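You operate a simulated robot arm through the tools that you are given. There is no shell and no other tool.

Carry out the task below with a simulated robot arm. There is one attempt and no reset: what you move stays moved.

Task
Reseat the crooked piece in the tube grip, then clamp both ends.
Fine: open the lower lever, stand the piece straight on its stop, shut both levers and the guard.

The check looks at the end state, three seconds after you hand in, the way a careful person would. Anything else that was tipped, shoved, dropped, spilled or broken makes it a failure.

Robot
A 7-joint arm with a two-finger parallel gripper, fixed in place. Base frame: the origin is on the floor under the middle of its stand, x ahead of it, y to its left, z up; the work surface is at about z = 760. Units: mm, degrees, N and s.
With the tool pointing down near the work surface it reaches from about 200 to 680 mm from the base axis. Its first joint turns from -66.0 to 66.0 degrees. Payload 2.4 kg.
Tool frame: the origin (TCP) lies between the finger pads and is the grasp point; the fingertips stand 30 mm ahead of it; z points along the fingers, y is the line along which they close. The gripper opens to 94 mm. The fingers are 28 mm wide and 10 mm thick; the gripper's body (50 by 96 mm) begins 55 mm behind the TCP.
Orientation is that of the tool frame in the base frame, as a unit quaternion [x, y, z, w]. With the fingers straight down and closing along the base's y, the tool's x points along the base's -x, its y along +y and its z along -z.

Tools
- The arm moves only by the tool send_rows. Its argument "increments" is a list of rows, each a list of 7 numbers: the shift along the tool's x, y, z in mm, then the turn, a rotation vector about the tool's x, y, z in degrees, then the closure, from 0 (fully open) to 1 (shut). In form: [[dx, dy, dz, rx, ry, rz, grip], ...]. A call has 1 to 20 rows; each row is the pose to reach, as a shift and turn from the pose commanded when the call began, along the tool's axes at that moment. A row lasts 0.2 s, in which the tool goes at most 50 mm and 8.6 degrees; a call with a longer step from one row to the next is refused whole, and so is a gripper value outside its range. Where a pose cannot be reached the arm comes as near as it can. A force on the tool above 70 N (or 10 N above the force at the start of the call, whichever is more), or a blocked arm, ends the call early, and 0.2 s more pass. The fingers move at their own pace (about 153 mm/s each) and stop on an object; they squeeze with about 31 N. The grip force told is the motor's: it shows also when the fingers shut on nothing. Time passes only in rows, and 0.2 s behind the last, so rows that repeat a pose let the fingers close. It gives the time, the measured TCP pose, the force on the tool (base axes), the opening and the grip force at its end, in the units of the frame above (readings bear some noise), with the torque about the TCP (base axes, N m) and any sound that the robot's microphone picked up.
- Cameras (640 x 400 px; columns grow to the right, rows downward): "scene" is fixed at [56.3, 490.3, 1456.9]; the picture's right is [-0.55, -0.84, 0.00], its down [-0.38, 0.25, -0.89] and it looks along [0.74, -0.49, -0.46] (base axes); focal length 305 px, centre (320, 200). "wrist" rides on the gripper at [76, 14, -102] in the tool frame; the picture's right is [-0.18, 0.98, 0.00], its down [-0.75, -0.14, -0.64] and it looks along [-0.63, -0.12, 0.77] (tool axes); focal length 243 px, centre (320, 200).
- get_image(camera): a new picture of that camera. The clock stands still meanwhile.
- locate(camera, pixels): there is no depth. For up to 12 entries [column, row, z] of the newest picture of that camera ("zoom" is the newest enlarged one), the place [x, y] in the base frame at which the ray of that pixel passes the height z, good to about 2 mm. The clock stands still meanwhile.
- enlarge(camera, box): a new picture of the part [left, top, right, bottom] of that camera's present view, enlarged. The clock stands still meanwhile.
- sign_off(): hands the job in; it is judged then, once.

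Leave the gripper open and the arm clear of the work at the hand-in unless told otherwise.

The tools are called after "Request:" by a JSON object that holds its "op" and its "data". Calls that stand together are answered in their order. send_rows: Moves the arm, as the interface text tells. Its arguments: {"type":"object","properties":{"increments":{"type":"array","items":{"type":"array","items":{"type":"number"}}}},"required":["increments"]} The other tools are called the same way: get_image (camera) takes a picture; locate (camera, pixels) gives the place at which the rays of pixels pass given heights; enlarge (camera, box) takes an enlarged picture of a part of a camera's view; sign_off () hands the job in.

At the start:

```text
t: 0.0
tool_pos: [353.3, 211.3, 1310.4]
orientation: [0.0, 1.0, 0.0, 0.0]
wrist_force: [0.5, -0.9, 0.5]
wrist_torque: [0.02, 0.01, -0.02]
opening: 94.1
finger_force: 0.0
```

scene: 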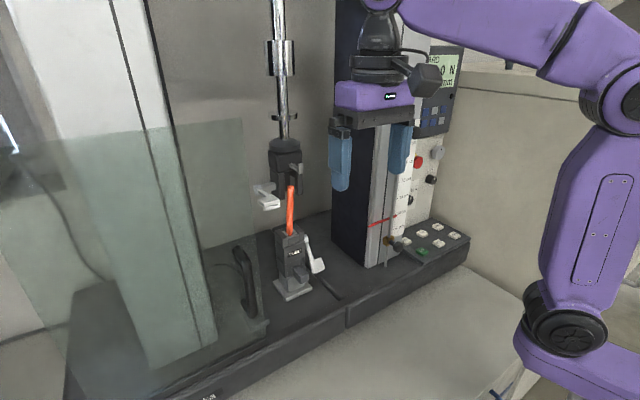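
wrist: 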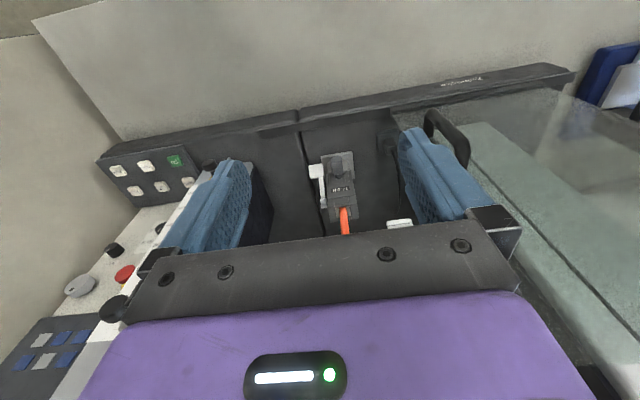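

I see a test machine with two grips, an orange piece between them, white levers, and a transparent guard to the left. I'll take enlarged pictures to see the details before moving.

Request:
{"op": "enlarge", "data": {"camera": "scene", "box": [220, 120, 380, 320]}}

Request:
{"op": "enlarge", "data": {"camera": "scene", "box": [0, 0, 320, 400]}}

Request:
{"op": "enlarge", "data": {"camera": "wrist", "box": [260, 100, 480, 240]}}

```text
2.00 times, centred on (300, 220) of scene
```

zoom: 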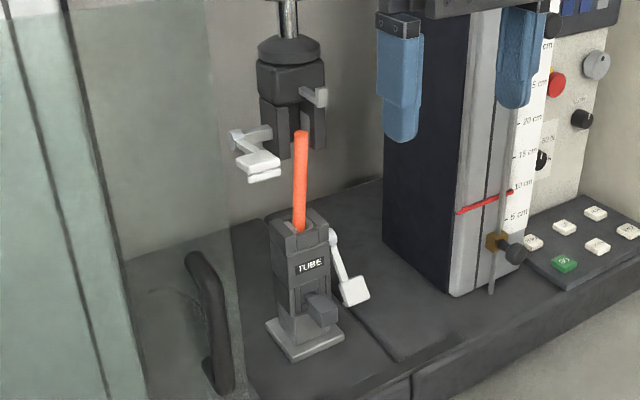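

```text
1.00 times, centred on (160, 200) of scene (not enlarged: the box is as wide or as high as the picture)
```

zoom: 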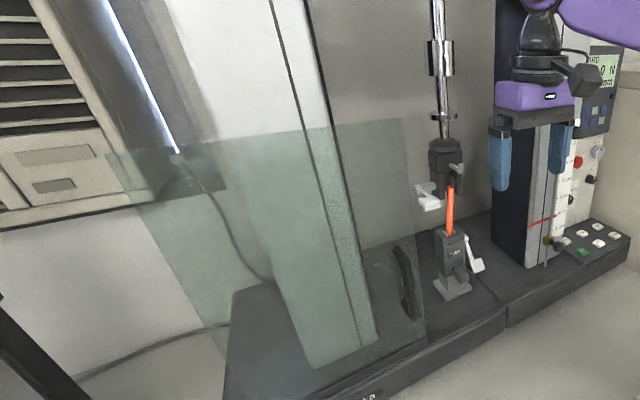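

```text
2.86 times, centred on (370, 170) of wrist
```

zoom: 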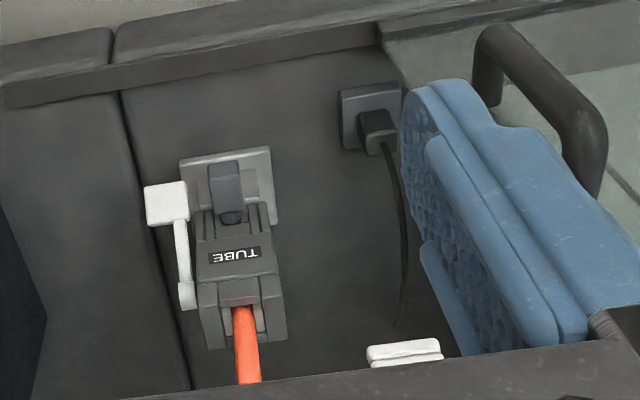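

The lower grip "TUBE" has a white lever at its right and an orange tube that leans. The upper grip has white levers too. The guard is clear with a black handle. I'll triangulate: same features in both cameras at several heights.

Request:
{"op": "locate", "data": {"camera": "scene", "pixels": [[293, 292, 800], [293, 292, 850], [293, 292, 900], [290, 232, 900], [290, 232, 950], [290, 232, 1000], [291, 187, 950], [291, 187, 1000], [291, 187, 1050], [318, 265, 850], [318, 265, 900], [318, 265, 950]]}}

Request:
{"op": "enlarge", "data": {"camera": "wrist", "box": [290, 140, 400, 240]}}

Request:
{"op": "locate", "data": {"camera": "wrist", "pixels": [[338, 152, 800], [338, 152, 850], [345, 208, 900], [345, 208, 950], [345, 208, 1000], [315, 171, 850], [315, 171, 900], [315, 171, 950], [320, 205, 900], [320, 205, 950]]}}

```text
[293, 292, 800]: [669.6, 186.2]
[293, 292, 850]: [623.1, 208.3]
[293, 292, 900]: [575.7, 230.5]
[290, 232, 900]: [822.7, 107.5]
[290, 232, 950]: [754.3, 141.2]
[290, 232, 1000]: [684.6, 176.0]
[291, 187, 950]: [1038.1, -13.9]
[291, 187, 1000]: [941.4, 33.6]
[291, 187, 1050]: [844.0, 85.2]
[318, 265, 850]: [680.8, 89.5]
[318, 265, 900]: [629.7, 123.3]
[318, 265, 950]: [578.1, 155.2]
```

```text
4.00 times, centred on (345, 190) of wrist
```

zoom: 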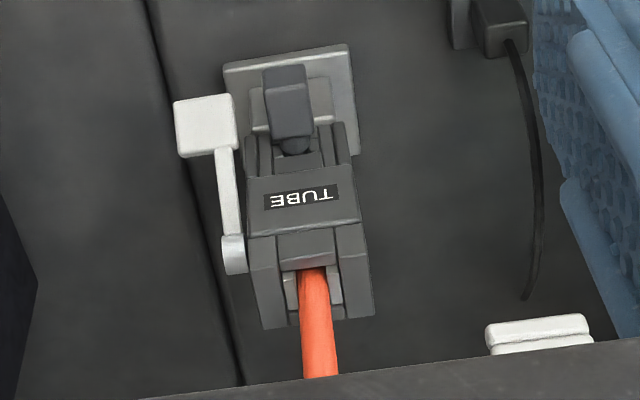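

```text
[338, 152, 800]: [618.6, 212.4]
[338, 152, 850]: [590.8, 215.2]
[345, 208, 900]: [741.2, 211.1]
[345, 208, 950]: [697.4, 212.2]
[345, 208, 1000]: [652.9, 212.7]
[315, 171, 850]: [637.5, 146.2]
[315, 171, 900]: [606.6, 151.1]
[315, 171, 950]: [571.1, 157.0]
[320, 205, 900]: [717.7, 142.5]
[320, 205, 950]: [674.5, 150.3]
```

The lower grip's top comes out near (610, 212, 1052) and the lever handle near (572, 157, 955). I'll enlarge the upper grip, the lower grip and the guard more tightly.

Request:
{"op": "enlarge", "data": {"camera": "scene", "box": [245, 130, 325, 215]}}

Request:
{"op": "enlarge", "data": {"camera": "scene", "box": [255, 215, 345, 305]}}

Request:
{"op": "enlarge", "data": {"camera": "scene", "box": [60, 220, 300, 400]}}

Request:
{"op": "enlarge", "data": {"camera": "scene", "box": [0, 60, 260, 260]}}

Request:
{"op": "enlarge", "data": {"camera": "scene", "box": [360, 40, 480, 280]}}

```text
4.71 times, centred on (285, 172) of scene
```

zoom: 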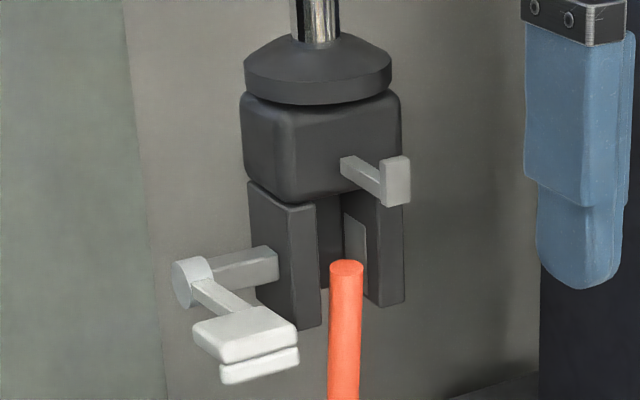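

```text
4.44 times, centred on (300, 260) of scene
```

zoom: 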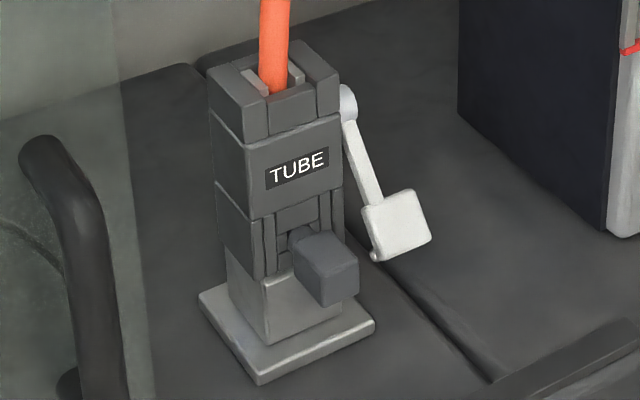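

```text
2.22 times, centred on (180, 310) of scene
```

zoom: 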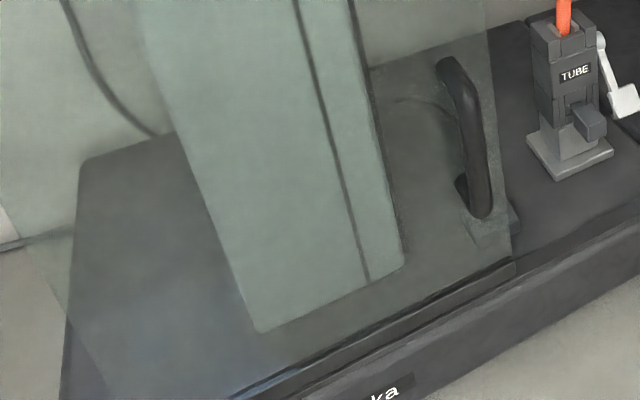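

```text
2.00 times, centred on (130, 160) of scene
```

zoom: 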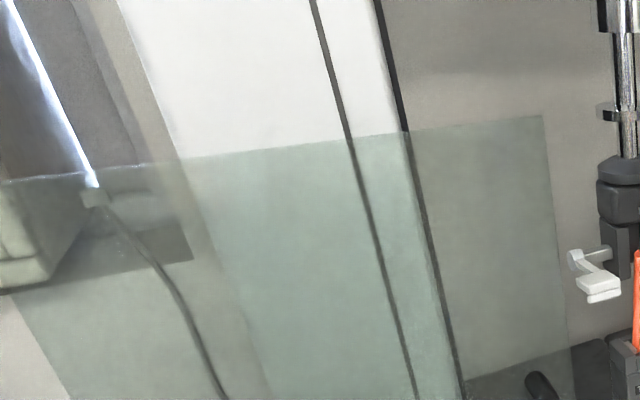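

```text
1.67 times, centred on (420, 160) of scene
```

zoom: 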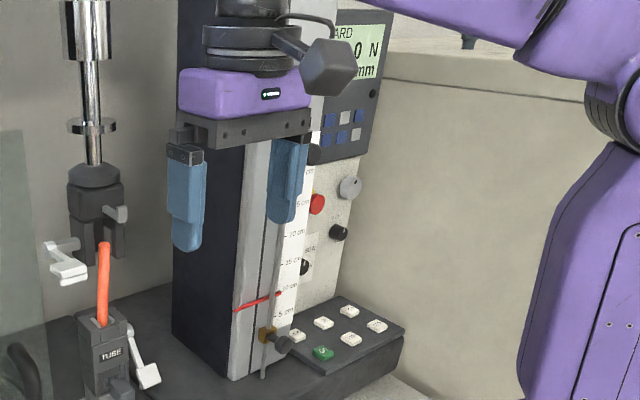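

The guard seems to slide sideways along the front edge with a black handle, and the upper white lever sticks out to the left. I'll tilt the hand in place by 40° so the wrist camera looks nearly level at both grips. This is free space.

Request:
{"op": "send_rows", "data": {"increments": [[0, 0, 0, 0, -8, 0, 0], [0, 0, 0, 0, -16, 0, 0], [0, 0, 0, 0, -24, 0, 0], [0, 0, 0, 0, -32, 0, 0], [0, 0, 0, 0, -40, 0, 0], [0, 0, 0, 0, -40, 0, 0]]}}

Request:
{"op": "get_image", "data": {"camera": "wrist"}}

Request:
{"op": "get_image", "data": {"camera": "scene"}}

```text
t: 1.4
tool_pos: [352.2, 211.2, 1310.3]
orientation: [0.0, 0.939, 0.0, 0.343]
wrist_force: [-0.1, -0.5, -0.2]
wrist_torque: [-0.02, 0.0, -0.03]
opening: 94.4
finger_force: 0.1
```

```text
taken
```

wrist: 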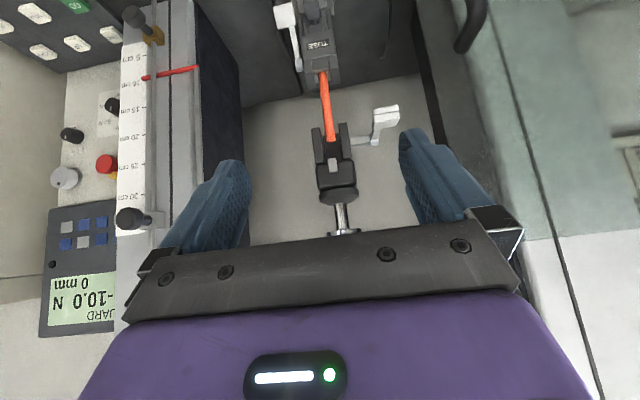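

```text
taken
```

scene: 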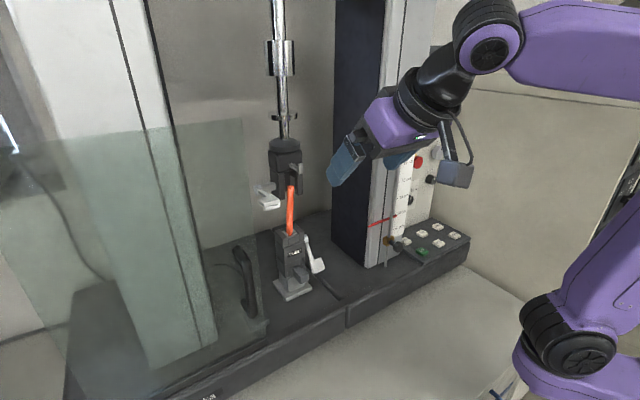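

Now the wrist camera sees both grips, the display (upside down: "GUARD -10.0 N 0 mm") and the column. I'll enlarge the grips and the display.

Request:
{"op": "enlarge", "data": {"camera": "wrist", "box": [280, 60, 420, 240]}}

Request:
{"op": "enlarge", "data": {"camera": "wrist", "box": [250, 0, 410, 100]}}

Request:
{"op": "enlarge", "data": {"camera": "wrist", "box": [30, 180, 240, 350]}}

Request:
{"op": "enlarge", "data": {"camera": "wrist", "box": [380, 0, 640, 160]}}

```text
2.22 times, centred on (350, 150) of wrist
```

zoom: 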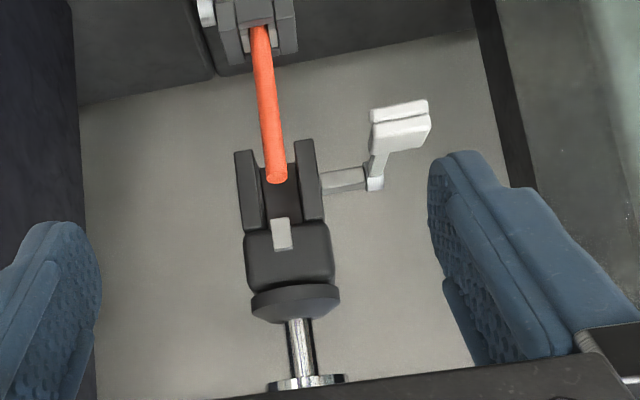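

```text
4.00 times, centred on (330, 50) of wrist
```

zoom: 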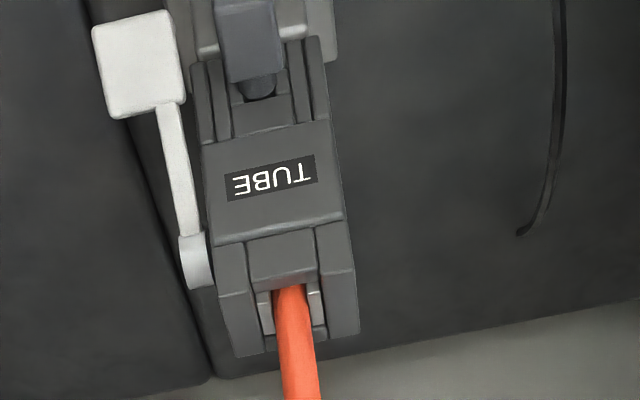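

```text
2.35 times, centred on (135, 265) of wrist
```

zoom: 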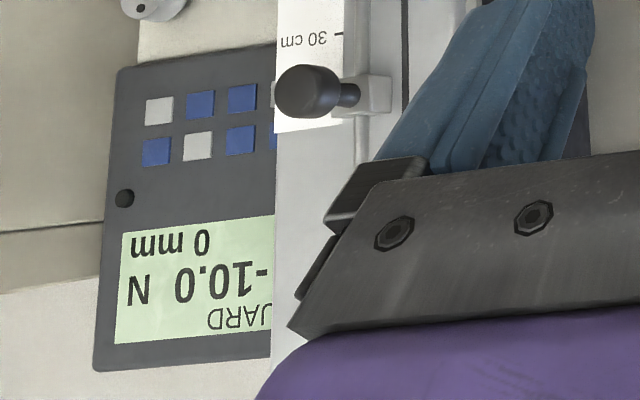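

```text
2.46 times, centred on (510, 80) of wrist
```

zoom: 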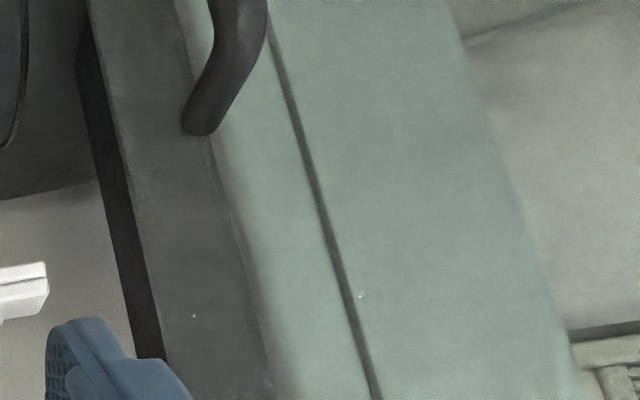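

The upper jaws stand open with the tube top in front of or between them. I'll triangulate the tube top, tube mouth, and the levers using both cameras.

Request:
{"op": "locate", "data": {"camera": "scene", "pixels": [[290.3, 186.4, 1100], [290.3, 186.4, 1200], [290, 234, 1000], [290, 234, 1100], [264.5, 201, 1100], [264.5, 201, 1200], [307.5, 240, 1000], [307.5, 240, 1100], [319, 266, 900], [319, 266, 1000], [285, 301, 800], [285, 301, 900]]}}

Request:
{"op": "locate", "data": {"camera": "wrist", "pixels": [[331.1, 140.1, 1100], [331.1, 140.1, 1200], [323, 73, 1000], [323, 73, 1100], [384.5, 112, 1100], [384.5, 112, 1200], [297.5, 66, 1000], [297.5, 66, 1100], [286, 15, 900], [286, 15, 1000]]}}

```text
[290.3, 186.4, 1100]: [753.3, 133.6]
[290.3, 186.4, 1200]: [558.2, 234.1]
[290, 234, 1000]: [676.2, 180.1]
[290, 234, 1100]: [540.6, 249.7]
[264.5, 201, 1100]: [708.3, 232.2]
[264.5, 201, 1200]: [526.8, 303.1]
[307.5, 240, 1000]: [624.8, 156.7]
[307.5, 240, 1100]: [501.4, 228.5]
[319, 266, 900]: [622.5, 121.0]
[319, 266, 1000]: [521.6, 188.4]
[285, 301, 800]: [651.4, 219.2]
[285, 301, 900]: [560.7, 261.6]
```

```text
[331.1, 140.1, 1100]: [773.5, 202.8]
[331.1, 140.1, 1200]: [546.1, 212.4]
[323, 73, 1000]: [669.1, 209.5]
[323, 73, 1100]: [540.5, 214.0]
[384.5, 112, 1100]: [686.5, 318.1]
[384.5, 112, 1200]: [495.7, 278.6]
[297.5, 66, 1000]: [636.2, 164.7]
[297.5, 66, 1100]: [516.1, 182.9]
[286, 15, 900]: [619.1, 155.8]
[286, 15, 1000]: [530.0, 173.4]
```

Estimates: tube top ≈ (602, 210, 1176), mouth ≈ (613, 211, 1045), lower-lever pivot ≈ (612, 167, 1015), lower handle ≈ (554, 168, 970). Now I'll triangulate the upper lever's pivot and pad, upper jaws and the guard handle.

Request:
{"op": "locate", "data": {"camera": "scene", "pixels": [[257.4, 189.6, 1100], [257.4, 189.6, 1250], [267, 203, 1150], [267, 203, 1250], [284, 199, 1100], [284, 199, 1250], [301, 195, 1100], [301, 195, 1250], [298, 167, 1100], [298, 167, 1250], [237, 250, 900], [237, 250, 1050]]}}

Request:
{"op": "locate", "data": {"camera": "wrist", "pixels": [[375, 138.7, 1100], [375, 138.7, 1250], [386.5, 120, 1100], [386.5, 120, 1250], [318, 129, 1150], [318, 129, 1250], [342, 124, 1150], [342, 124, 1250], [332.5, 164, 1200], [332.5, 164, 1250], [462, 50, 950], [462, 50, 1100]]}}

```text
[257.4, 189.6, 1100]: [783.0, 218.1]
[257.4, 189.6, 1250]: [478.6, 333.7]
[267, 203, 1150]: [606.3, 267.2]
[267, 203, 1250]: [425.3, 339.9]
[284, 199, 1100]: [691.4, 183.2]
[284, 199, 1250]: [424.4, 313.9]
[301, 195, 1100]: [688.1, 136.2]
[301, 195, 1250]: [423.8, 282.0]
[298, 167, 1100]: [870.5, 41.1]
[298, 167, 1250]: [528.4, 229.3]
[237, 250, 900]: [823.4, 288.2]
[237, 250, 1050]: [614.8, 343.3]
```

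```text
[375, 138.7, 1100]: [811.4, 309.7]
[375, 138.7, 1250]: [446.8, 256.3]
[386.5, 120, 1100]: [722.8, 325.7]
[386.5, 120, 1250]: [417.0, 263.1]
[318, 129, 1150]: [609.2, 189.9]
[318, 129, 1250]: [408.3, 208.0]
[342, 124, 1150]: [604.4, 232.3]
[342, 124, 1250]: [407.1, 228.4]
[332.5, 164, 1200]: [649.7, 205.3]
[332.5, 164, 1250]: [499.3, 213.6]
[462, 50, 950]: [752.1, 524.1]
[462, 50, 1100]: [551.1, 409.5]
```

Estimates: upper-lever pivot ≈ (616, 281, 1181), pad ≈ (550, 291, 1183), upper jaw tips at z ≈ 1156, front x ≈ 592. Guard handle top near (490, 377, 1142). Before moving closer I'll check where the dark column and its knobs are.

Request:
{"op": "locate", "data": {"camera": "scene", "pixels": [[388, 241, 950], [388, 241, 1050], [371, 223, 950], [371, 223, 1050], [366, 266, 800], [366, 266, 900], [260, 318, 800], [260, 318, 900], [257, 270, 900], [257, 270, 1000], [252, 315, 850], [252, 315, 950]]}}

Request:
{"op": "locate", "data": {"camera": "wrist", "pixels": [[158, 38, 950], [158, 38, 1050], [199, 68, 950], [199, 68, 1050], [150, 220, 1250], [150, 220, 1300]]}}

```text
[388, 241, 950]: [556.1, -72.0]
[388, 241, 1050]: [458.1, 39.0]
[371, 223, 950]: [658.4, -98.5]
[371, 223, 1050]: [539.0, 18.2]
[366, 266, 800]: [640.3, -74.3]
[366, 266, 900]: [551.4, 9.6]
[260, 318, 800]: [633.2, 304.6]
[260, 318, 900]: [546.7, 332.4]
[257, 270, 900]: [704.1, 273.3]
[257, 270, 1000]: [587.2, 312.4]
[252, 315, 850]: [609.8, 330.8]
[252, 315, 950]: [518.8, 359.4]
```

```text
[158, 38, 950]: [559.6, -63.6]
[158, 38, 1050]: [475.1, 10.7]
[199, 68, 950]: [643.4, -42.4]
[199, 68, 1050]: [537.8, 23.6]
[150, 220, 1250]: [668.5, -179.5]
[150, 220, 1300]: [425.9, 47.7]
```

The column's near-left corner is at about (527, 30) with its base at z ≈ 925, so the machine's base top is z ≈ 925. The guard edge is beyond y ≈ 330. The space in front of the grips is free, so I'll bring the hand to about (470, 190, 1150), same tilt, for a closer look.

Request:
{"op": "send_rows", "data": {"increments": [[3, -5, 40, 0, 0, 0, 0], [6, -10, 80, 0, 0, 0, 0], [9, -15, 120, 0, 0, 0, 0], [11, -18, 160, 0, 0, 0, 0], [12.5, -21, 198, 0, 0, 0, 0], [12.5, -21, 198, 0, 0, 0, 0]]}}

Request:
{"op": "get_image", "data": {"camera": "wrist"}}

Request:
{"op": "get_image", "data": {"camera": "scene"}}

```text
t: 2.8
tool_pos: [470.3, 189.8, 1148.9]
orientation: [0.0, 0.94, -0.001, 0.342]
wrist_force: [-0.7, 0.1, 0.1]
wrist_torque: [0.02, -0.02, -0.01]
opening: 93.8
finger_force: 0.1
```

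```text
taken
```

wrist: 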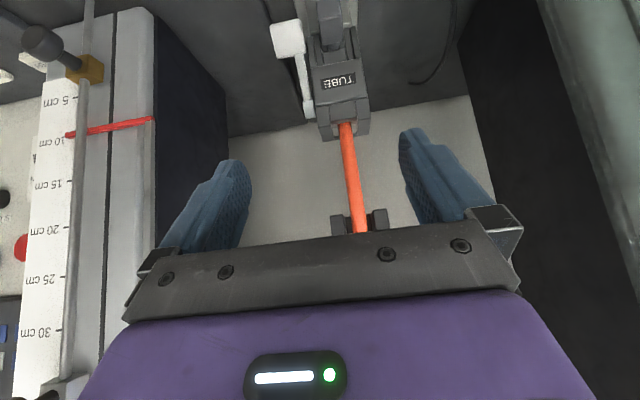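

```text
taken
```

scene: 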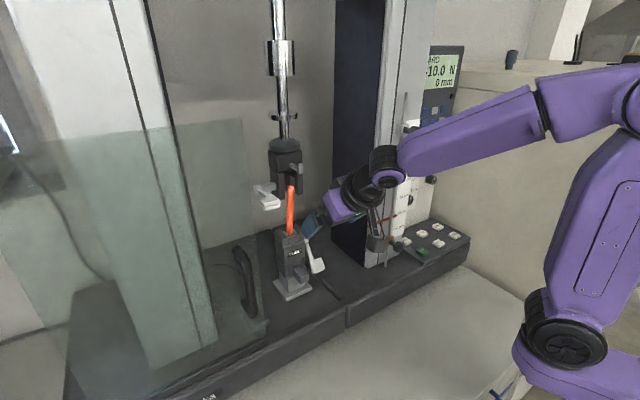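

Request:
{"op": "enlarge", "data": {"camera": "wrist", "box": [260, 0, 420, 130]}}

Request:
{"op": "enlarge", "data": {"camera": "wrist", "box": [290, 100, 430, 240]}}

Request:
{"op": "enlarge", "data": {"camera": "scene", "box": [245, 170, 355, 300]}}

```text
3.08 times, centred on (340, 65) of wrist
```

zoom: 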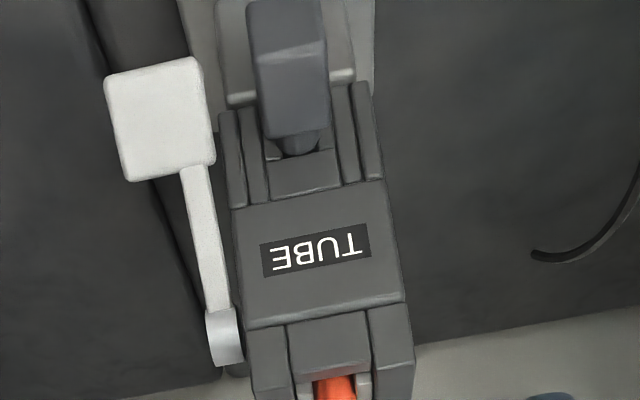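

```text
2.86 times, centred on (360, 170) of wrist
```

zoom: 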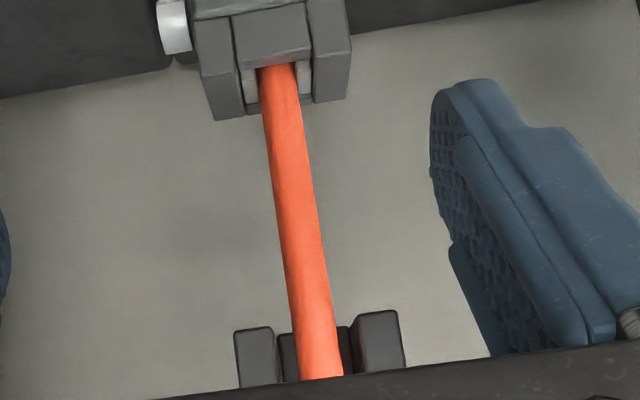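

```text
3.08 times, centred on (300, 235) of scene
```

zoom: 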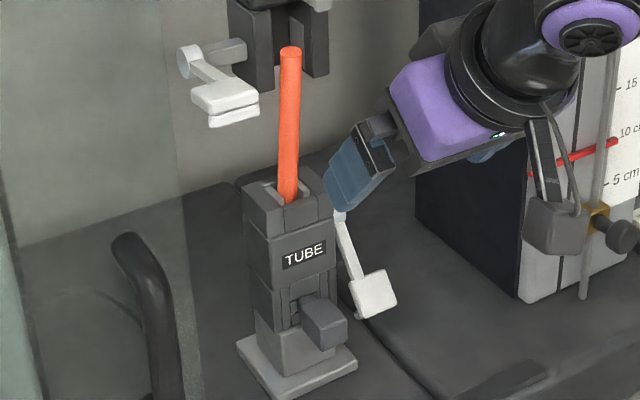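

The tube is about 15 mm thick and leans toward me; the white lever on the right side (−y) hangs down-forward. I'll triangulate the lever and grip corners again from this closer view.

Request:
{"op": "locate", "data": {"camera": "wrist", "pixels": [[288, 39, 950], [288, 39, 1000], [309.5, 108, 1000], [309.5, 108, 1050], [340, 94, 1000], [340, 94, 1050], [318.5, 102, 1050], [370, 94.5, 1050], [345.5, 123, 1050], [270.5, 26, 950], [299.5, 18.5, 950], [306, 52, 1000]]}}

Request:
{"op": "locate", "data": {"camera": "scene", "pixels": [[317.7, 265.4, 950], [317.7, 265.4, 1000], [306, 238.5, 1000], [306, 238.5, 1050], [310, 272.8, 950], [326, 267.5, 950], [311.5, 258, 950], [325, 256, 950], [289.5, 243, 1000], [289.5, 243, 1050], [286, 302, 900], [286, 302, 950]]}}

```text
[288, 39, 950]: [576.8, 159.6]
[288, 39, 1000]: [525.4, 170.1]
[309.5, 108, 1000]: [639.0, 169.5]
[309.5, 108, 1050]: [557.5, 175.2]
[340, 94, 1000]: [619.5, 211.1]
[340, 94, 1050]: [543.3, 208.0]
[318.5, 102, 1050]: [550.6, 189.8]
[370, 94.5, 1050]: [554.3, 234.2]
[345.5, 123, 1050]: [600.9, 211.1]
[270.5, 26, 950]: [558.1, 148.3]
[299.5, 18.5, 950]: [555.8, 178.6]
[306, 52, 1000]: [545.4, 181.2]
```

```text
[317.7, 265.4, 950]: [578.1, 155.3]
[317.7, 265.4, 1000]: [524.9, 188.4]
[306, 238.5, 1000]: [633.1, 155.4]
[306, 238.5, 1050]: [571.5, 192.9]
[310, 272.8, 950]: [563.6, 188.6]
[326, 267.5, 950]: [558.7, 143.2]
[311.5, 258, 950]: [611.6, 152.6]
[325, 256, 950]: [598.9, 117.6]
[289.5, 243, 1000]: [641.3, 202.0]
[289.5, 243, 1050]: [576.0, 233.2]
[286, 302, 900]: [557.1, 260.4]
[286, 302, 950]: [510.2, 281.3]
```

The handle's exact size is still uncertain (±10 mm). I'll move to a right-front viewpoint (yaw 45°, TCP about (490, 100, 1070)), still clear of the column and grip, to see the lever from its side.

Request:
{"op": "send_rows", "data": {"increments": [[6, -15, 12, -4.82, 0, -5.75, 0], [12, -30, 24, -9.63, 0, -11.5, 0], [18, -45, 36, -14.45, 0, -17.25, 0], [24, -60, 49, -19.27, 0, -23, 0], [30, -75, 61, -24.08, 0, -28.75, 0], [35.5, -90, 73.4, -28.9, 0, -34.5, 0], [35.5, -90, 73.4, -28.9, 0, -34.5, 0]]}}

Request:
{"op": "get_image", "data": {"camera": "wrist"}}

Request:
{"op": "get_image", "data": {"camera": "scene"}}

```text
t: 4.4
tool_pos: [491.4, 100.0, 1071.4]
orientation: [-0.36, 0.868, 0.131, 0.316]
wrist_force: [-0.5, -0.7, 0.4]
wrist_torque: [0.01, -0.01, -0.01]
opening: 94.0
finger_force: 0.1
```

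```text
taken
```

wrist: 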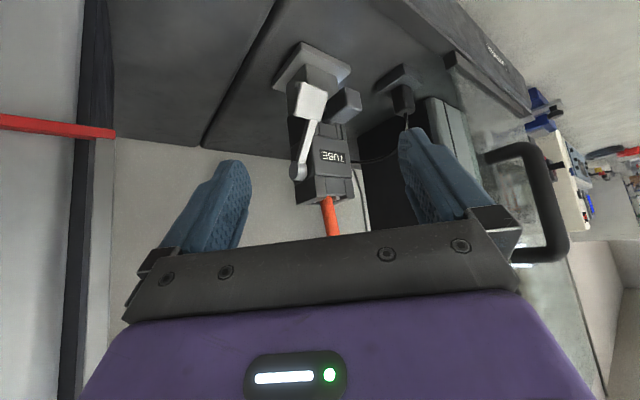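

```text
taken
```

scene: 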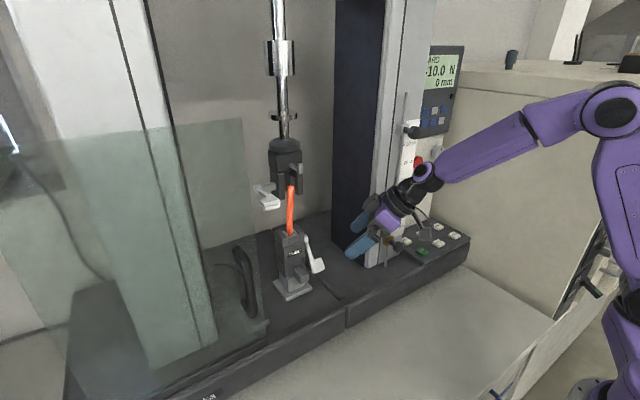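

Now I see the lever from the right. Enlarging the lower grip and the guard handle.

Request:
{"op": "enlarge", "data": {"camera": "wrist", "box": [250, 30, 400, 240]}}

Request:
{"op": "enlarge", "data": {"camera": "wrist", "box": [260, 30, 380, 120]}}

Request:
{"op": "enlarge", "data": {"camera": "wrist", "box": [360, 0, 640, 290]}}

```text
1.90 times, centred on (325, 135) of wrist
```

zoom: 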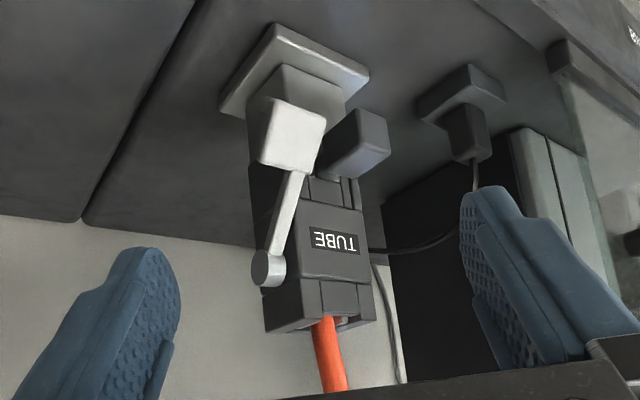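

```text
4.44 times, centred on (320, 75) of wrist
```

zoom: 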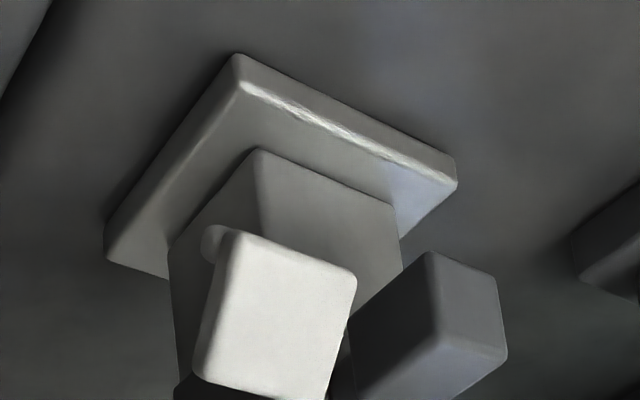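

```text
1.38 times, centred on (500, 145) of wrist
```

zoom: 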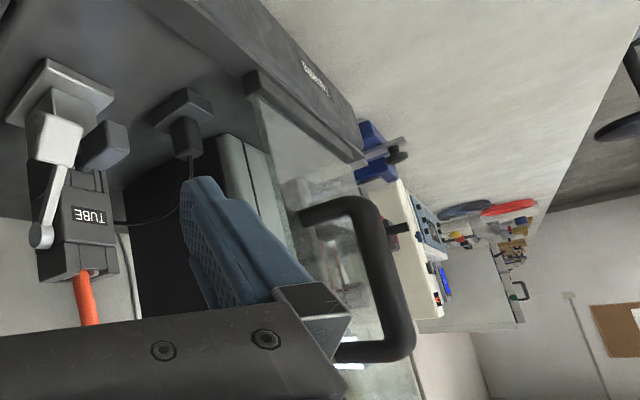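

The handle is a white block on a thin arm, pivoting on the right side of the grip. I'll locate its corners, the pivot, the dark front block and the plate in this view.

Request:
{"op": "locate", "data": {"camera": "wrist", "pixels": [[309.9, 102, 950], [309.9, 102, 1000], [297.6, 170.8, 1000], [297.6, 170.8, 1050], [299.3, 82.2, 950], [327.9, 91.9, 950], [320.5, 119.6, 970], [291.8, 114.4, 970], [350.9, 65, 930], [350.9, 65, 950], [302, 43, 930], [359, 110, 970]]}}

Request:
{"op": "locate", "data": {"camera": "scene", "pixels": [[288, 300, 930], [288, 300, 950], [272.5, 281, 930], [313, 289, 930], [300, 282, 930], [312, 281, 950], [312, 281, 970], [267, 339, 900], [267, 339, 930], [242.5, 117.5, 1200], [242.5, 117.5, 1300]]}}

```text
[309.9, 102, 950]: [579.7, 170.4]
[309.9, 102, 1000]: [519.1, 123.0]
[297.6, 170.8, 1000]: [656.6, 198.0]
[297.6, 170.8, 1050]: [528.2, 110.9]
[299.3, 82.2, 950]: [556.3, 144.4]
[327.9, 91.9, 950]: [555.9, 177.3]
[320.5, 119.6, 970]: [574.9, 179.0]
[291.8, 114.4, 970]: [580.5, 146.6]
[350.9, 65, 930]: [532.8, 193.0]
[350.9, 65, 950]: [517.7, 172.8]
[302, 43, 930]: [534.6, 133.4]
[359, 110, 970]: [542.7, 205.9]
```

```text
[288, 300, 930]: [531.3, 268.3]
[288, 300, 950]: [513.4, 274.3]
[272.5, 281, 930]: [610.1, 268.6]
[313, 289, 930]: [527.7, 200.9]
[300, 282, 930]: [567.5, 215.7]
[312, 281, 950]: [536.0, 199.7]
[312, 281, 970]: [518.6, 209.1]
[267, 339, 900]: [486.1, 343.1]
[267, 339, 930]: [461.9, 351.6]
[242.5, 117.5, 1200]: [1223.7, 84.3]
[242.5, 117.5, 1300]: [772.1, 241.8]
```

Good agreement: the handle's front face is centred at (568, 162, 959.5), spans y 147–179 and z 948–970; the pivot is at (612, 168, 1017), so the arm hangs ~52° below level. The base top is really z ≈ 880, so there is room below the handle. Plan: closed fingers pointing forward under the handle, then lift. First I undo the yaw and move back to (430, 163, 1060).

Request:
{"op": "send_rows", "data": {"increments": [[1, 15, 1.5, 4.82, 0, 5.75, 0], [2, 30, 3, 9.63, 0, 11.5, 0], [3, 45, 4.5, 14.45, 0, 17.25, 0], [4, 60, 6, 19.27, 0, 23, 0.5], [5, 75, 7.5, 24.08, 0, 28.75, 1], [6.2, 87.9, 9.1, 28.9, 0, 34.5, 1], [6.2, 87.9, 9.1, 28.9, 0, 34.5, 1]]}}

```text
t: 6.0
tool_pos: [425.8, 188.4, 1060.6]
orientation: [-0.032, 0.939, 0.011, 0.343]
wrist_force: [2.0, -6.8, -0.2]
wrist_torque: [0.38, 0.09, 0.36]
opening: 0.1
finger_force: 30.5
out of reach, approached as far as the arm can: row 6
```

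The arm reported row 6 out of reach, and there's a small side force (−6.8 N in y). I'll look at both cameras before doing anything more.

Request:
{"op": "get_image", "data": {"camera": "scene"}}

Request:
{"op": "get_image", "data": {"camera": "wrist"}}

```text
taken
```

scene: 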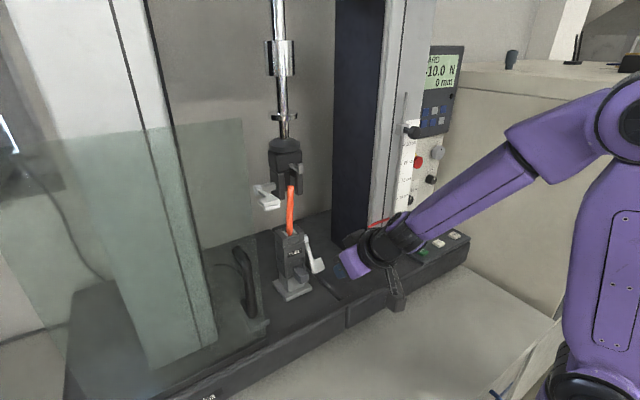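

```text
taken
```

wrist: 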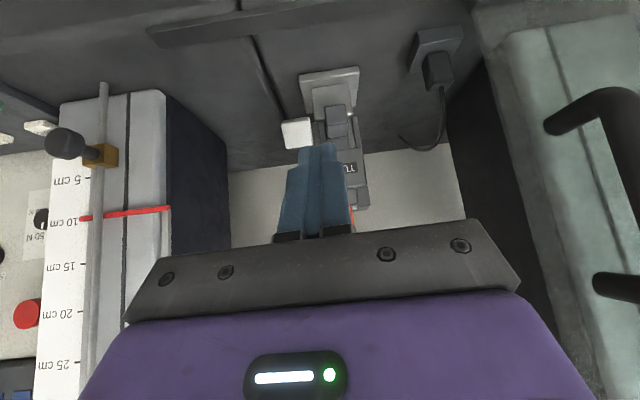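

Nothing touches visibly; it may have been a joint limit or a transient. I'll hold still for a moment and read force and pose.

Request:
{"op": "send_rows", "data": {"increments": [[0, 0, 0, 0, 0, 0, 1], [0, 0, 0, 0, 0, 0, 1]]}}

```text
t: 6.6
tool_pos: [429.6, 163.0, 1059.8]
orientation: [0.0, 0.94, 0.0, 0.342]
wrist_force: [-0.8, -0.4, 0.2]
wrist_torque: [-0.01, -0.02, -0.02]
opening: 0.0
finger_force: 31.2
```

It was only lag; the pose is now exactly (430, 163, 1060), no contact. Before lowering the hand, I need the height and front line of the machine base and rail, because the wrist camera hangs below the hand when it points forward.

Request:
{"op": "get_image", "data": {"camera": "scene"}}

Request:
{"op": "get_image", "data": {"camera": "wrist"}}

Request:
{"op": "enlarge", "data": {"camera": "scene", "box": [230, 240, 400, 350]}}

Request:
{"op": "enlarge", "data": {"camera": "wrist", "box": [130, 0, 470, 210]}}

```text
taken
```

scene: 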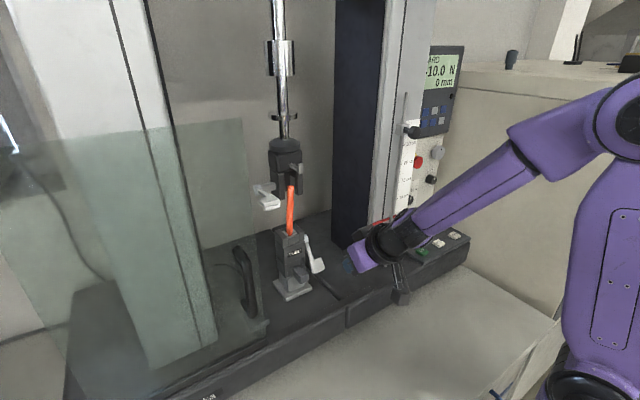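

```text
taken
```

wrist: 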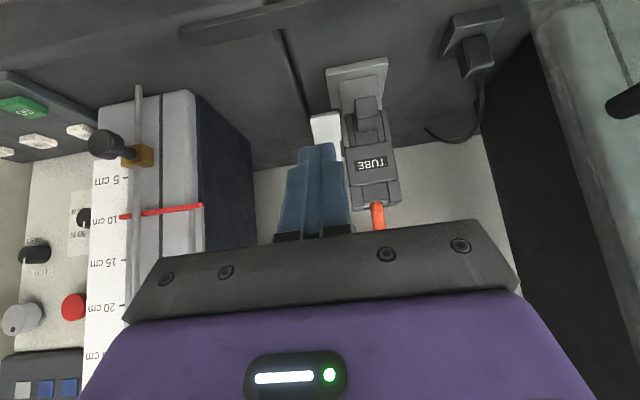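

```text
3.64 times, centred on (315, 295) of scene
```

zoom: 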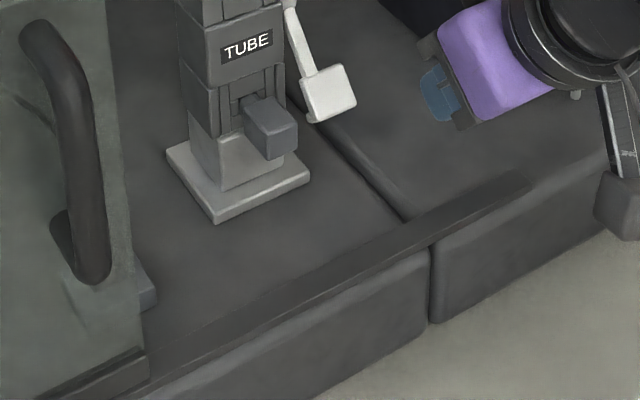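

```text
1.88 times, centred on (300, 105) of wrist
```

zoom: 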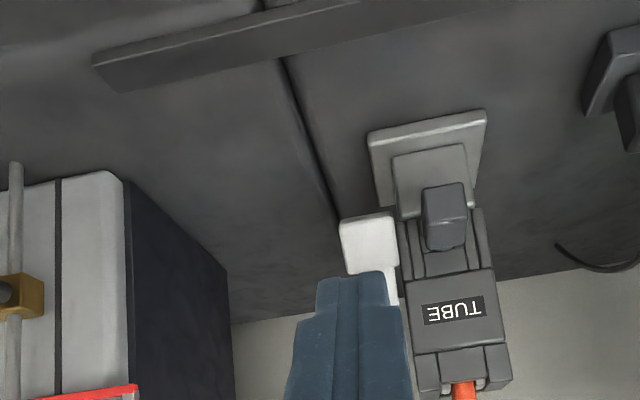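

Request:
{"op": "locate", "data": {"camera": "scene", "pixels": [[371, 289, 850], [371, 289, 900], [345.2, 308.7, 850], [345.2, 308.7, 900], [330, 306, 880], [366, 267, 880], [272.5, 281, 890], [340, 300, 880]]}}

Request:
{"op": "locate", "data": {"camera": "wrist", "pixels": [[180.3, 33, 850], [180.3, 33, 900], [195, 93, 900], [195, 93, 950], [285, 26, 880], [203, 203, 1050], [203, 203, 1100], [313, 115, 950], [340, 113, 950]]}}

```text
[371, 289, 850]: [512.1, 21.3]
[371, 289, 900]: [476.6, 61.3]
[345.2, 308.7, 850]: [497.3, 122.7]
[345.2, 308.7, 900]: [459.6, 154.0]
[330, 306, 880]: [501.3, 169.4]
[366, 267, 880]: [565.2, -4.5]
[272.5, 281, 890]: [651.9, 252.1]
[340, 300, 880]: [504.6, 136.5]
```

```text
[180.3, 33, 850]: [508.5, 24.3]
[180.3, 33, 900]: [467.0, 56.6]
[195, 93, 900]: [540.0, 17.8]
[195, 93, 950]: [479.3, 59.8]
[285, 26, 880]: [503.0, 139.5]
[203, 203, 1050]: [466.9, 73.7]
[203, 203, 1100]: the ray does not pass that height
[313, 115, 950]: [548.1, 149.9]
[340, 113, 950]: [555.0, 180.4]
```

The column's near corner is at (566, −4) and the base top at z ≈ 878, with a low rail along x ≈ 500. Lifting from the front at a slant would give poor leverage, so I'll hook the handle from behind, coming diagonally from the right (yaw 45°, tilt −60°, fingers shut). First step: tilt to −60° and move to (470, 100, 1060), then yaw.

Request:
{"op": "send_rows", "data": {"increments": [[-8, -16, 6.5, 0, -5, 0, 1], [-15, -32, 13, 0, -10, 0, 1], [-23, -48, 19.5, 0, -15, 0, 1], [-30.6, -63, 25.7, 0, -20, 0, 1], [-30.6, -63, 25.7, 0, -20, 0, 1], [-30.6, -63, 25.7, 0, -20, 0, 1]]}}

Request:
{"op": "send_rows", "data": {"increments": [[0.4, 0, 6, -6.5, 0, -3.75, 1], [0.8, 0, 12, -13, 0, -7.5, 1], [1.2, 0, 18, -19.5, 0, -11.25, 1], [1.6, 0, 24, -26, 0, -15, 1], [2, 0, 30, -32.5, 0, -18.75, 1], [2.3, 0, 36, -39, 0, -22.5, 1], [2.3, 0, 36, -39, 0, -22.5, 1], [2.3, 0, 36, -39, 0, -22.5, 1]]}}

Request:
{"op": "get_image", "data": {"camera": "scene"}}

Request:
{"op": "get_image", "data": {"camera": "wrist"}}

```text
t: 8.0
tool_pos: [469.7, 99.8, 1059.8]
orientation: [0.001, 0.866, 0.0, 0.5]
wrist_force: [-0.3, 0.0, 0.9]
wrist_torque: [0.01, 0.02, -0.03]
opening: 0.0
finger_force: 31.1
out of reach, approached as far as the arm can: row 1
```

```text
t: 9.8
tool_pos: [500.9, 101.1, 1040.3]
orientation: [-0.332, 0.8, 0.191, 0.462]
wrist_force: [0.6, 0.1, -0.3]
wrist_torque: [0.05, -0.03, 0.01]
opening: 0.1
finger_force: 31.1
```

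```text
taken
```

scene: 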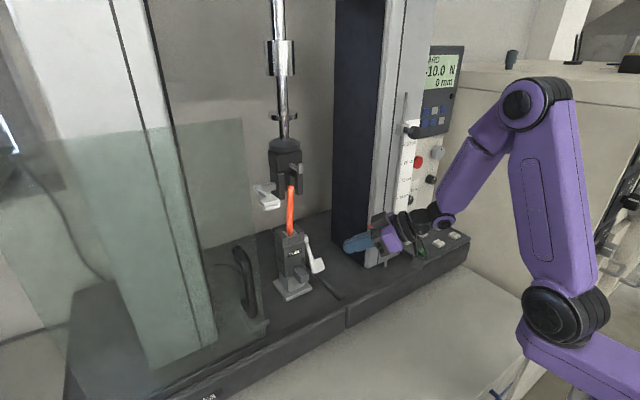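

```text
taken
```

wrist: 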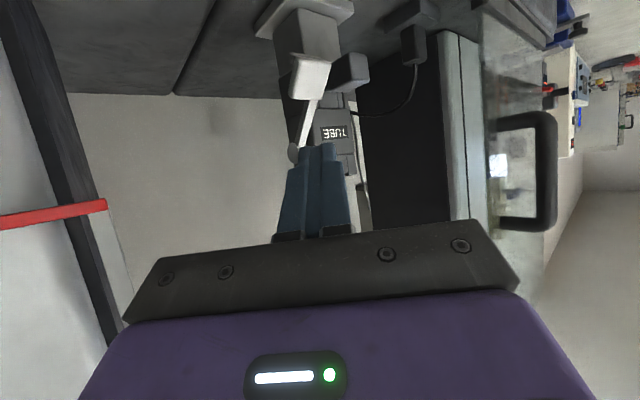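

The closed-finger hook would bring the hand close to the red pointer on the column (about (544, 13, 1046)), so I drop that. A better way: roll the hand 90° and pinch the handle block top-to-bottom from the front (tool pointing into its front face, 52° tilt), then swing with the lever. I'll go back to yaw 0 in free space at (450, 140, 1060), then tilt and roll.

Request:
{"op": "send_rows", "data": {"increments": [[-2.2, 10.6, -2.9, 6.5, 0, 3.75, 1], [-4.4, 21.2, -5.8, 13, 0, 7.5, 1], [-6.6, 31.8, -8.7, 19.5, 0, 11.25, 1], [-8.7, 42.4, -11.5, 26, 0, 15, 1], [-10.9, 53, -14.4, 32.5, 0, 18.75, 1], [-13.1, 63.6, -17.3, 39, 0, 22.5, 1], [-13.1, 63.6, -17.3, 39, 0, 22.5, 1], [-13.1, 63.6, -17.3, 39, 0, 22.5, 1]]}}

Request:
{"op": "send_rows", "data": {"increments": [[0, 0, 0, 0, 4, 0, 1], [0, 0, 0, 0, 8, 0, 1], [0, 0, 0, 0, 8, 0, 1]]}}

Request:
{"op": "send_rows", "data": {"increments": [[0, 0, 0, 0, 0, -8, 1], [0, 0, 0, 0, 0, -16, 1], [0, 0, 0, 0, 0, -24, 1], [0, 0, 0, 0, 0, -32, 1], [0, 0, 0, 0, 0, -40, 1], [0, 0, 0, 0, 0, -48, 1], [0, 0, 0, 0, 0, -56, 1], [0, 0, 0, 0, 0, -64, 1], [0, 0, 0, 0, 0, -72, 1], [0, 0, 0, 0, 0, -80, 1], [0, 0, 0, 0, 0, -85, 1], [0, 0, 0, 0, 0, -90, 1], [0, 0, 0, 0, 0, -90, 1], [0, 0, 0, 0, 0, -90, 1]]}}

Request:
{"op": "get_image", "data": {"camera": "scene"}}

Request:
{"op": "get_image", "data": {"camera": "wrist"}}

```text
t: 11.6
tool_pos: [449.3, 141.1, 1059.9]
orientation: [0.0, 0.866, 0.0, 0.5]
wrist_force: [-0.2, -0.8, -1.0]
wrist_torque: [0.0, 0.02, 0.0]
opening: 0.0
finger_force: 30.5
```

```text
t: 12.4
tool_pos: [449.1, 138.2, 1062.2]
orientation: [0.001, 0.899, -0.001, 0.439]
wrist_force: [0.1, 1.2, 0.0]
wrist_torque: [0.02, -0.01, 0.02]
opening: 0.1
finger_force: 31.2
```

```text
t: 15.4
tool_pos: [449.2, 140.2, 1059.2]
orientation: [-0.636, 0.636, -0.31, 0.31]
wrist_force: [0.5, 0.1, -0.2]
wrist_torque: [0.01, 0.04, -0.01]
opening: 0.1
finger_force: 30.9
```

```text
taken
```

scene: 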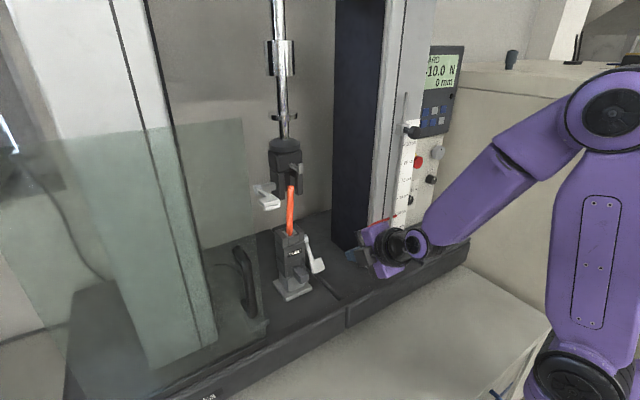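

```text
taken
```

wrist: 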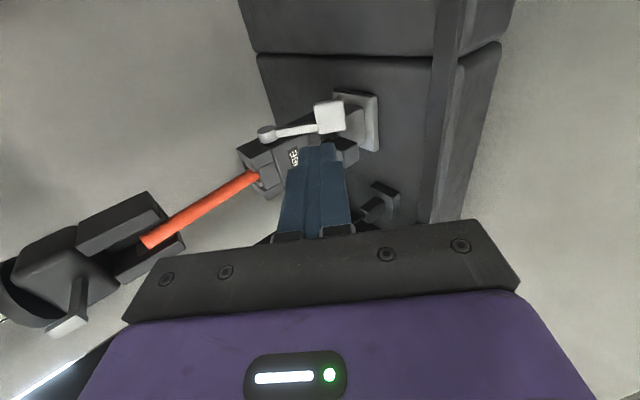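

The roll works and I have a good side view. I'll measure tube ends and the handle from this view as a cross-check.

Request:
{"op": "locate", "data": {"camera": "wrist", "pixels": [[150, 241, 1150], [150, 241, 1200], [257, 178, 1040], [257, 178, 1060], [266, 135, 1017], [330, 115, 960], [316, 106, 948], [345, 101, 948], [317, 133, 970], [349, 128, 948], [180, 232, 1156], [160, 210, 1156]]}}

Request:
{"op": "enlarge", "data": {"camera": "wrist", "box": [230, 70, 400, 200]}}

Request:
{"op": "enlarge", "data": {"camera": "wrist", "box": [0, 150, 290, 350]}}

```text
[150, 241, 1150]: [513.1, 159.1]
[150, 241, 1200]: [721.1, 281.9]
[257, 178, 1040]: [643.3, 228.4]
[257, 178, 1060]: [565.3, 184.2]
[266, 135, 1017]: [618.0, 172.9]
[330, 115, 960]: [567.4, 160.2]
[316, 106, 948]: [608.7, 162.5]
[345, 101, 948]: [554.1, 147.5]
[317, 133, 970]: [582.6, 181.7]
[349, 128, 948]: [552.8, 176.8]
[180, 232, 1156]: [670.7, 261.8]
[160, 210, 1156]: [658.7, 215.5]
```

```text
3.08 times, centred on (315, 135) of wrist
```

zoom: 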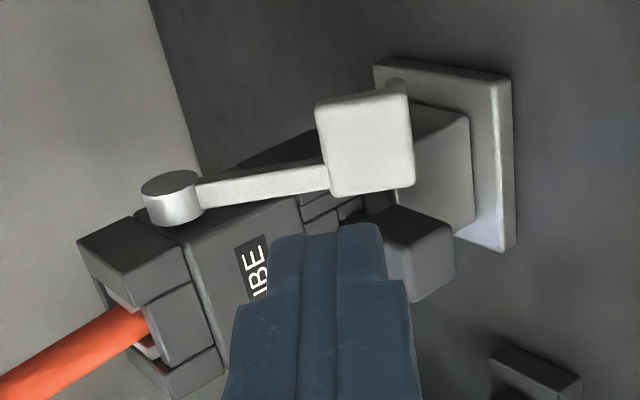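

```text
2.00 times, centred on (145, 250) of wrist
```

zoom: 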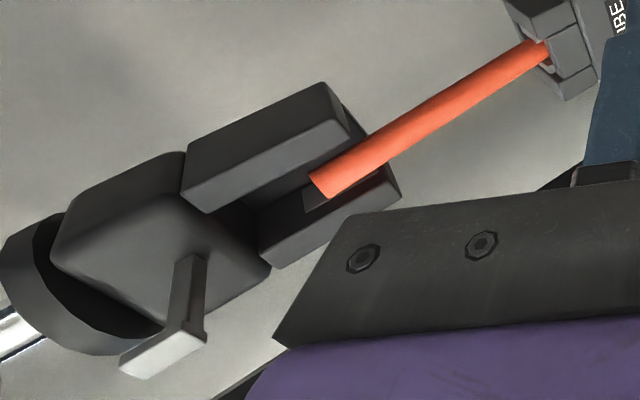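

The numbers agree (handle face centre ≈ (567, 160, 960)). Next: move to a pre-grasp 80 mm in front of the handle along its face normal, with the fingers opened to about 60 mm.

Request:
{"op": "send_rows", "data": {"increments": [[-5, 2, 26, 0, 0, 0, 0.6], [-10, 4, 53, 0, 0, 0, 0.36], [-15, 5.4, 79.3, 0, 0, 0, 0.36], [-15, 5.4, 79.3, 0, 0, 0, 0.36]]}}

Request:
{"op": "get_image", "data": {"camera": "wrist"}}

Request:
{"op": "enlarge", "data": {"camera": "scene", "box": [250, 190, 410, 310]}}

```text
t: 16.4
tool_pos: [508.0, 155.0, 1006.8]
orientation: [0.636, -0.635, 0.31, -0.311]
wrist_force: [-0.5, 0.1, -0.2]
wrist_torque: [-0.02, 0.0, -0.01]
opening: 60.2
finger_force: 0.2
```

```text
taken
```

wrist: 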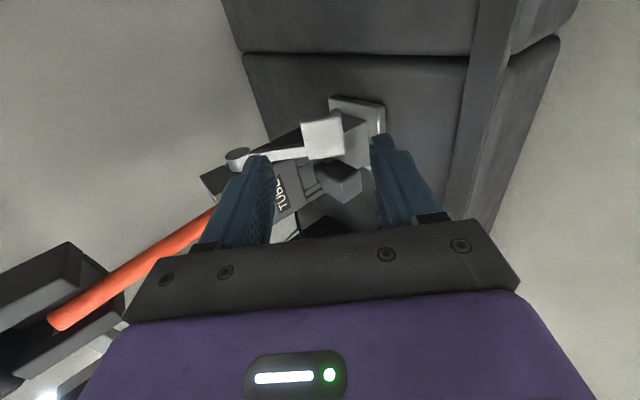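

```text
3.33 times, centred on (330, 250) of scene
```

zoom: 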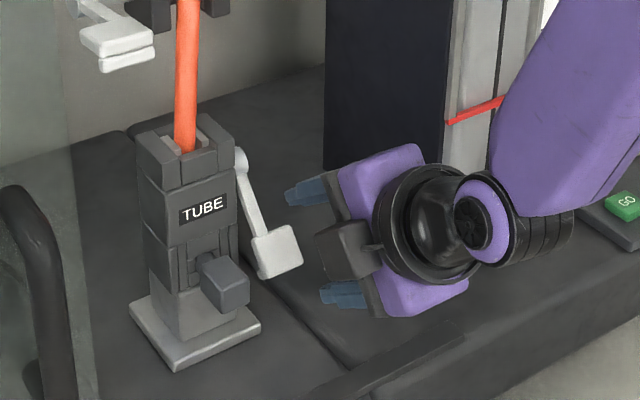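

The fingers straddle the handle (handle at (322, 137), fingertips at (258, 160) and (378, 140)). I'll advance 72 mm along the tool axis in small steps.

Request:
{"op": "send_rows", "data": {"increments": [[0, 0, 15, 0, 0, 0, 0.36], [0, 0, 30, 0, 0, 0, 0.36], [0, 0, 45, 0, 0, 0, 0.36], [0, 0, 55, 0, 0, 0, 0.36], [0, 0, 65, 0, 0, 0, 0.36], [0, 0, 72, 0, 0, 0, 0.36], [0, 0, 72, 0, 0, 0, 0.36]]}}

Request:
{"op": "get_image", "data": {"camera": "wrist"}}

Request:
{"op": "enlarge", "data": {"camera": "scene", "box": [250, 190, 410, 310]}}

```text
t: 17.4
tool_pos: [549.0, 151.2, 979.1]
orientation: [-0.633, 0.635, -0.314, 0.313]
wrist_force: [-45.6, -10.9, 32.7]
wrist_torque: [0.07, -1.77, 0.49]
opening: 59.2
finger_force: 0.2
stopped in row 5: the force on the tool passed its limit at 95 N (the readings are from after the stop); the commanded pose is now the measured one
```

```text
taken
```

wrist: 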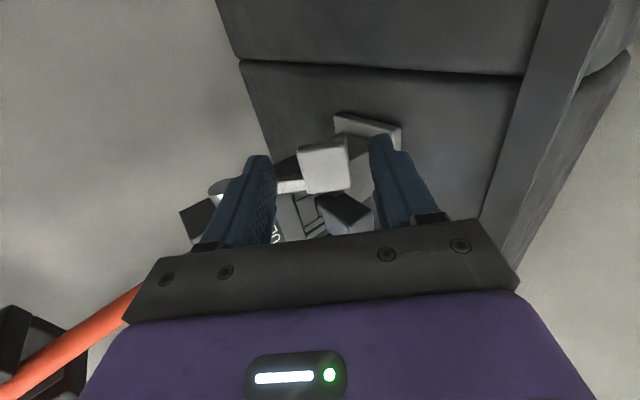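

```text
3.33 times, centred on (330, 250) of scene
```

zoom: 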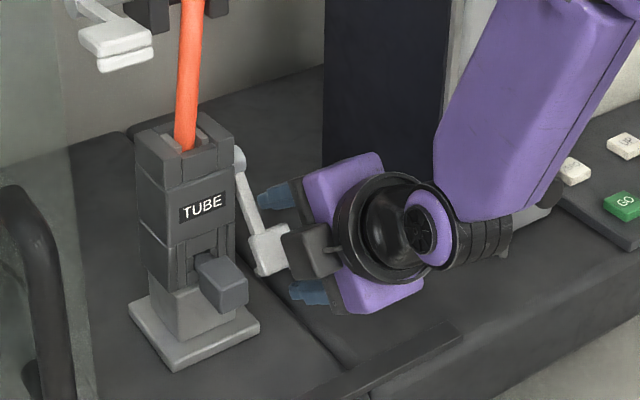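

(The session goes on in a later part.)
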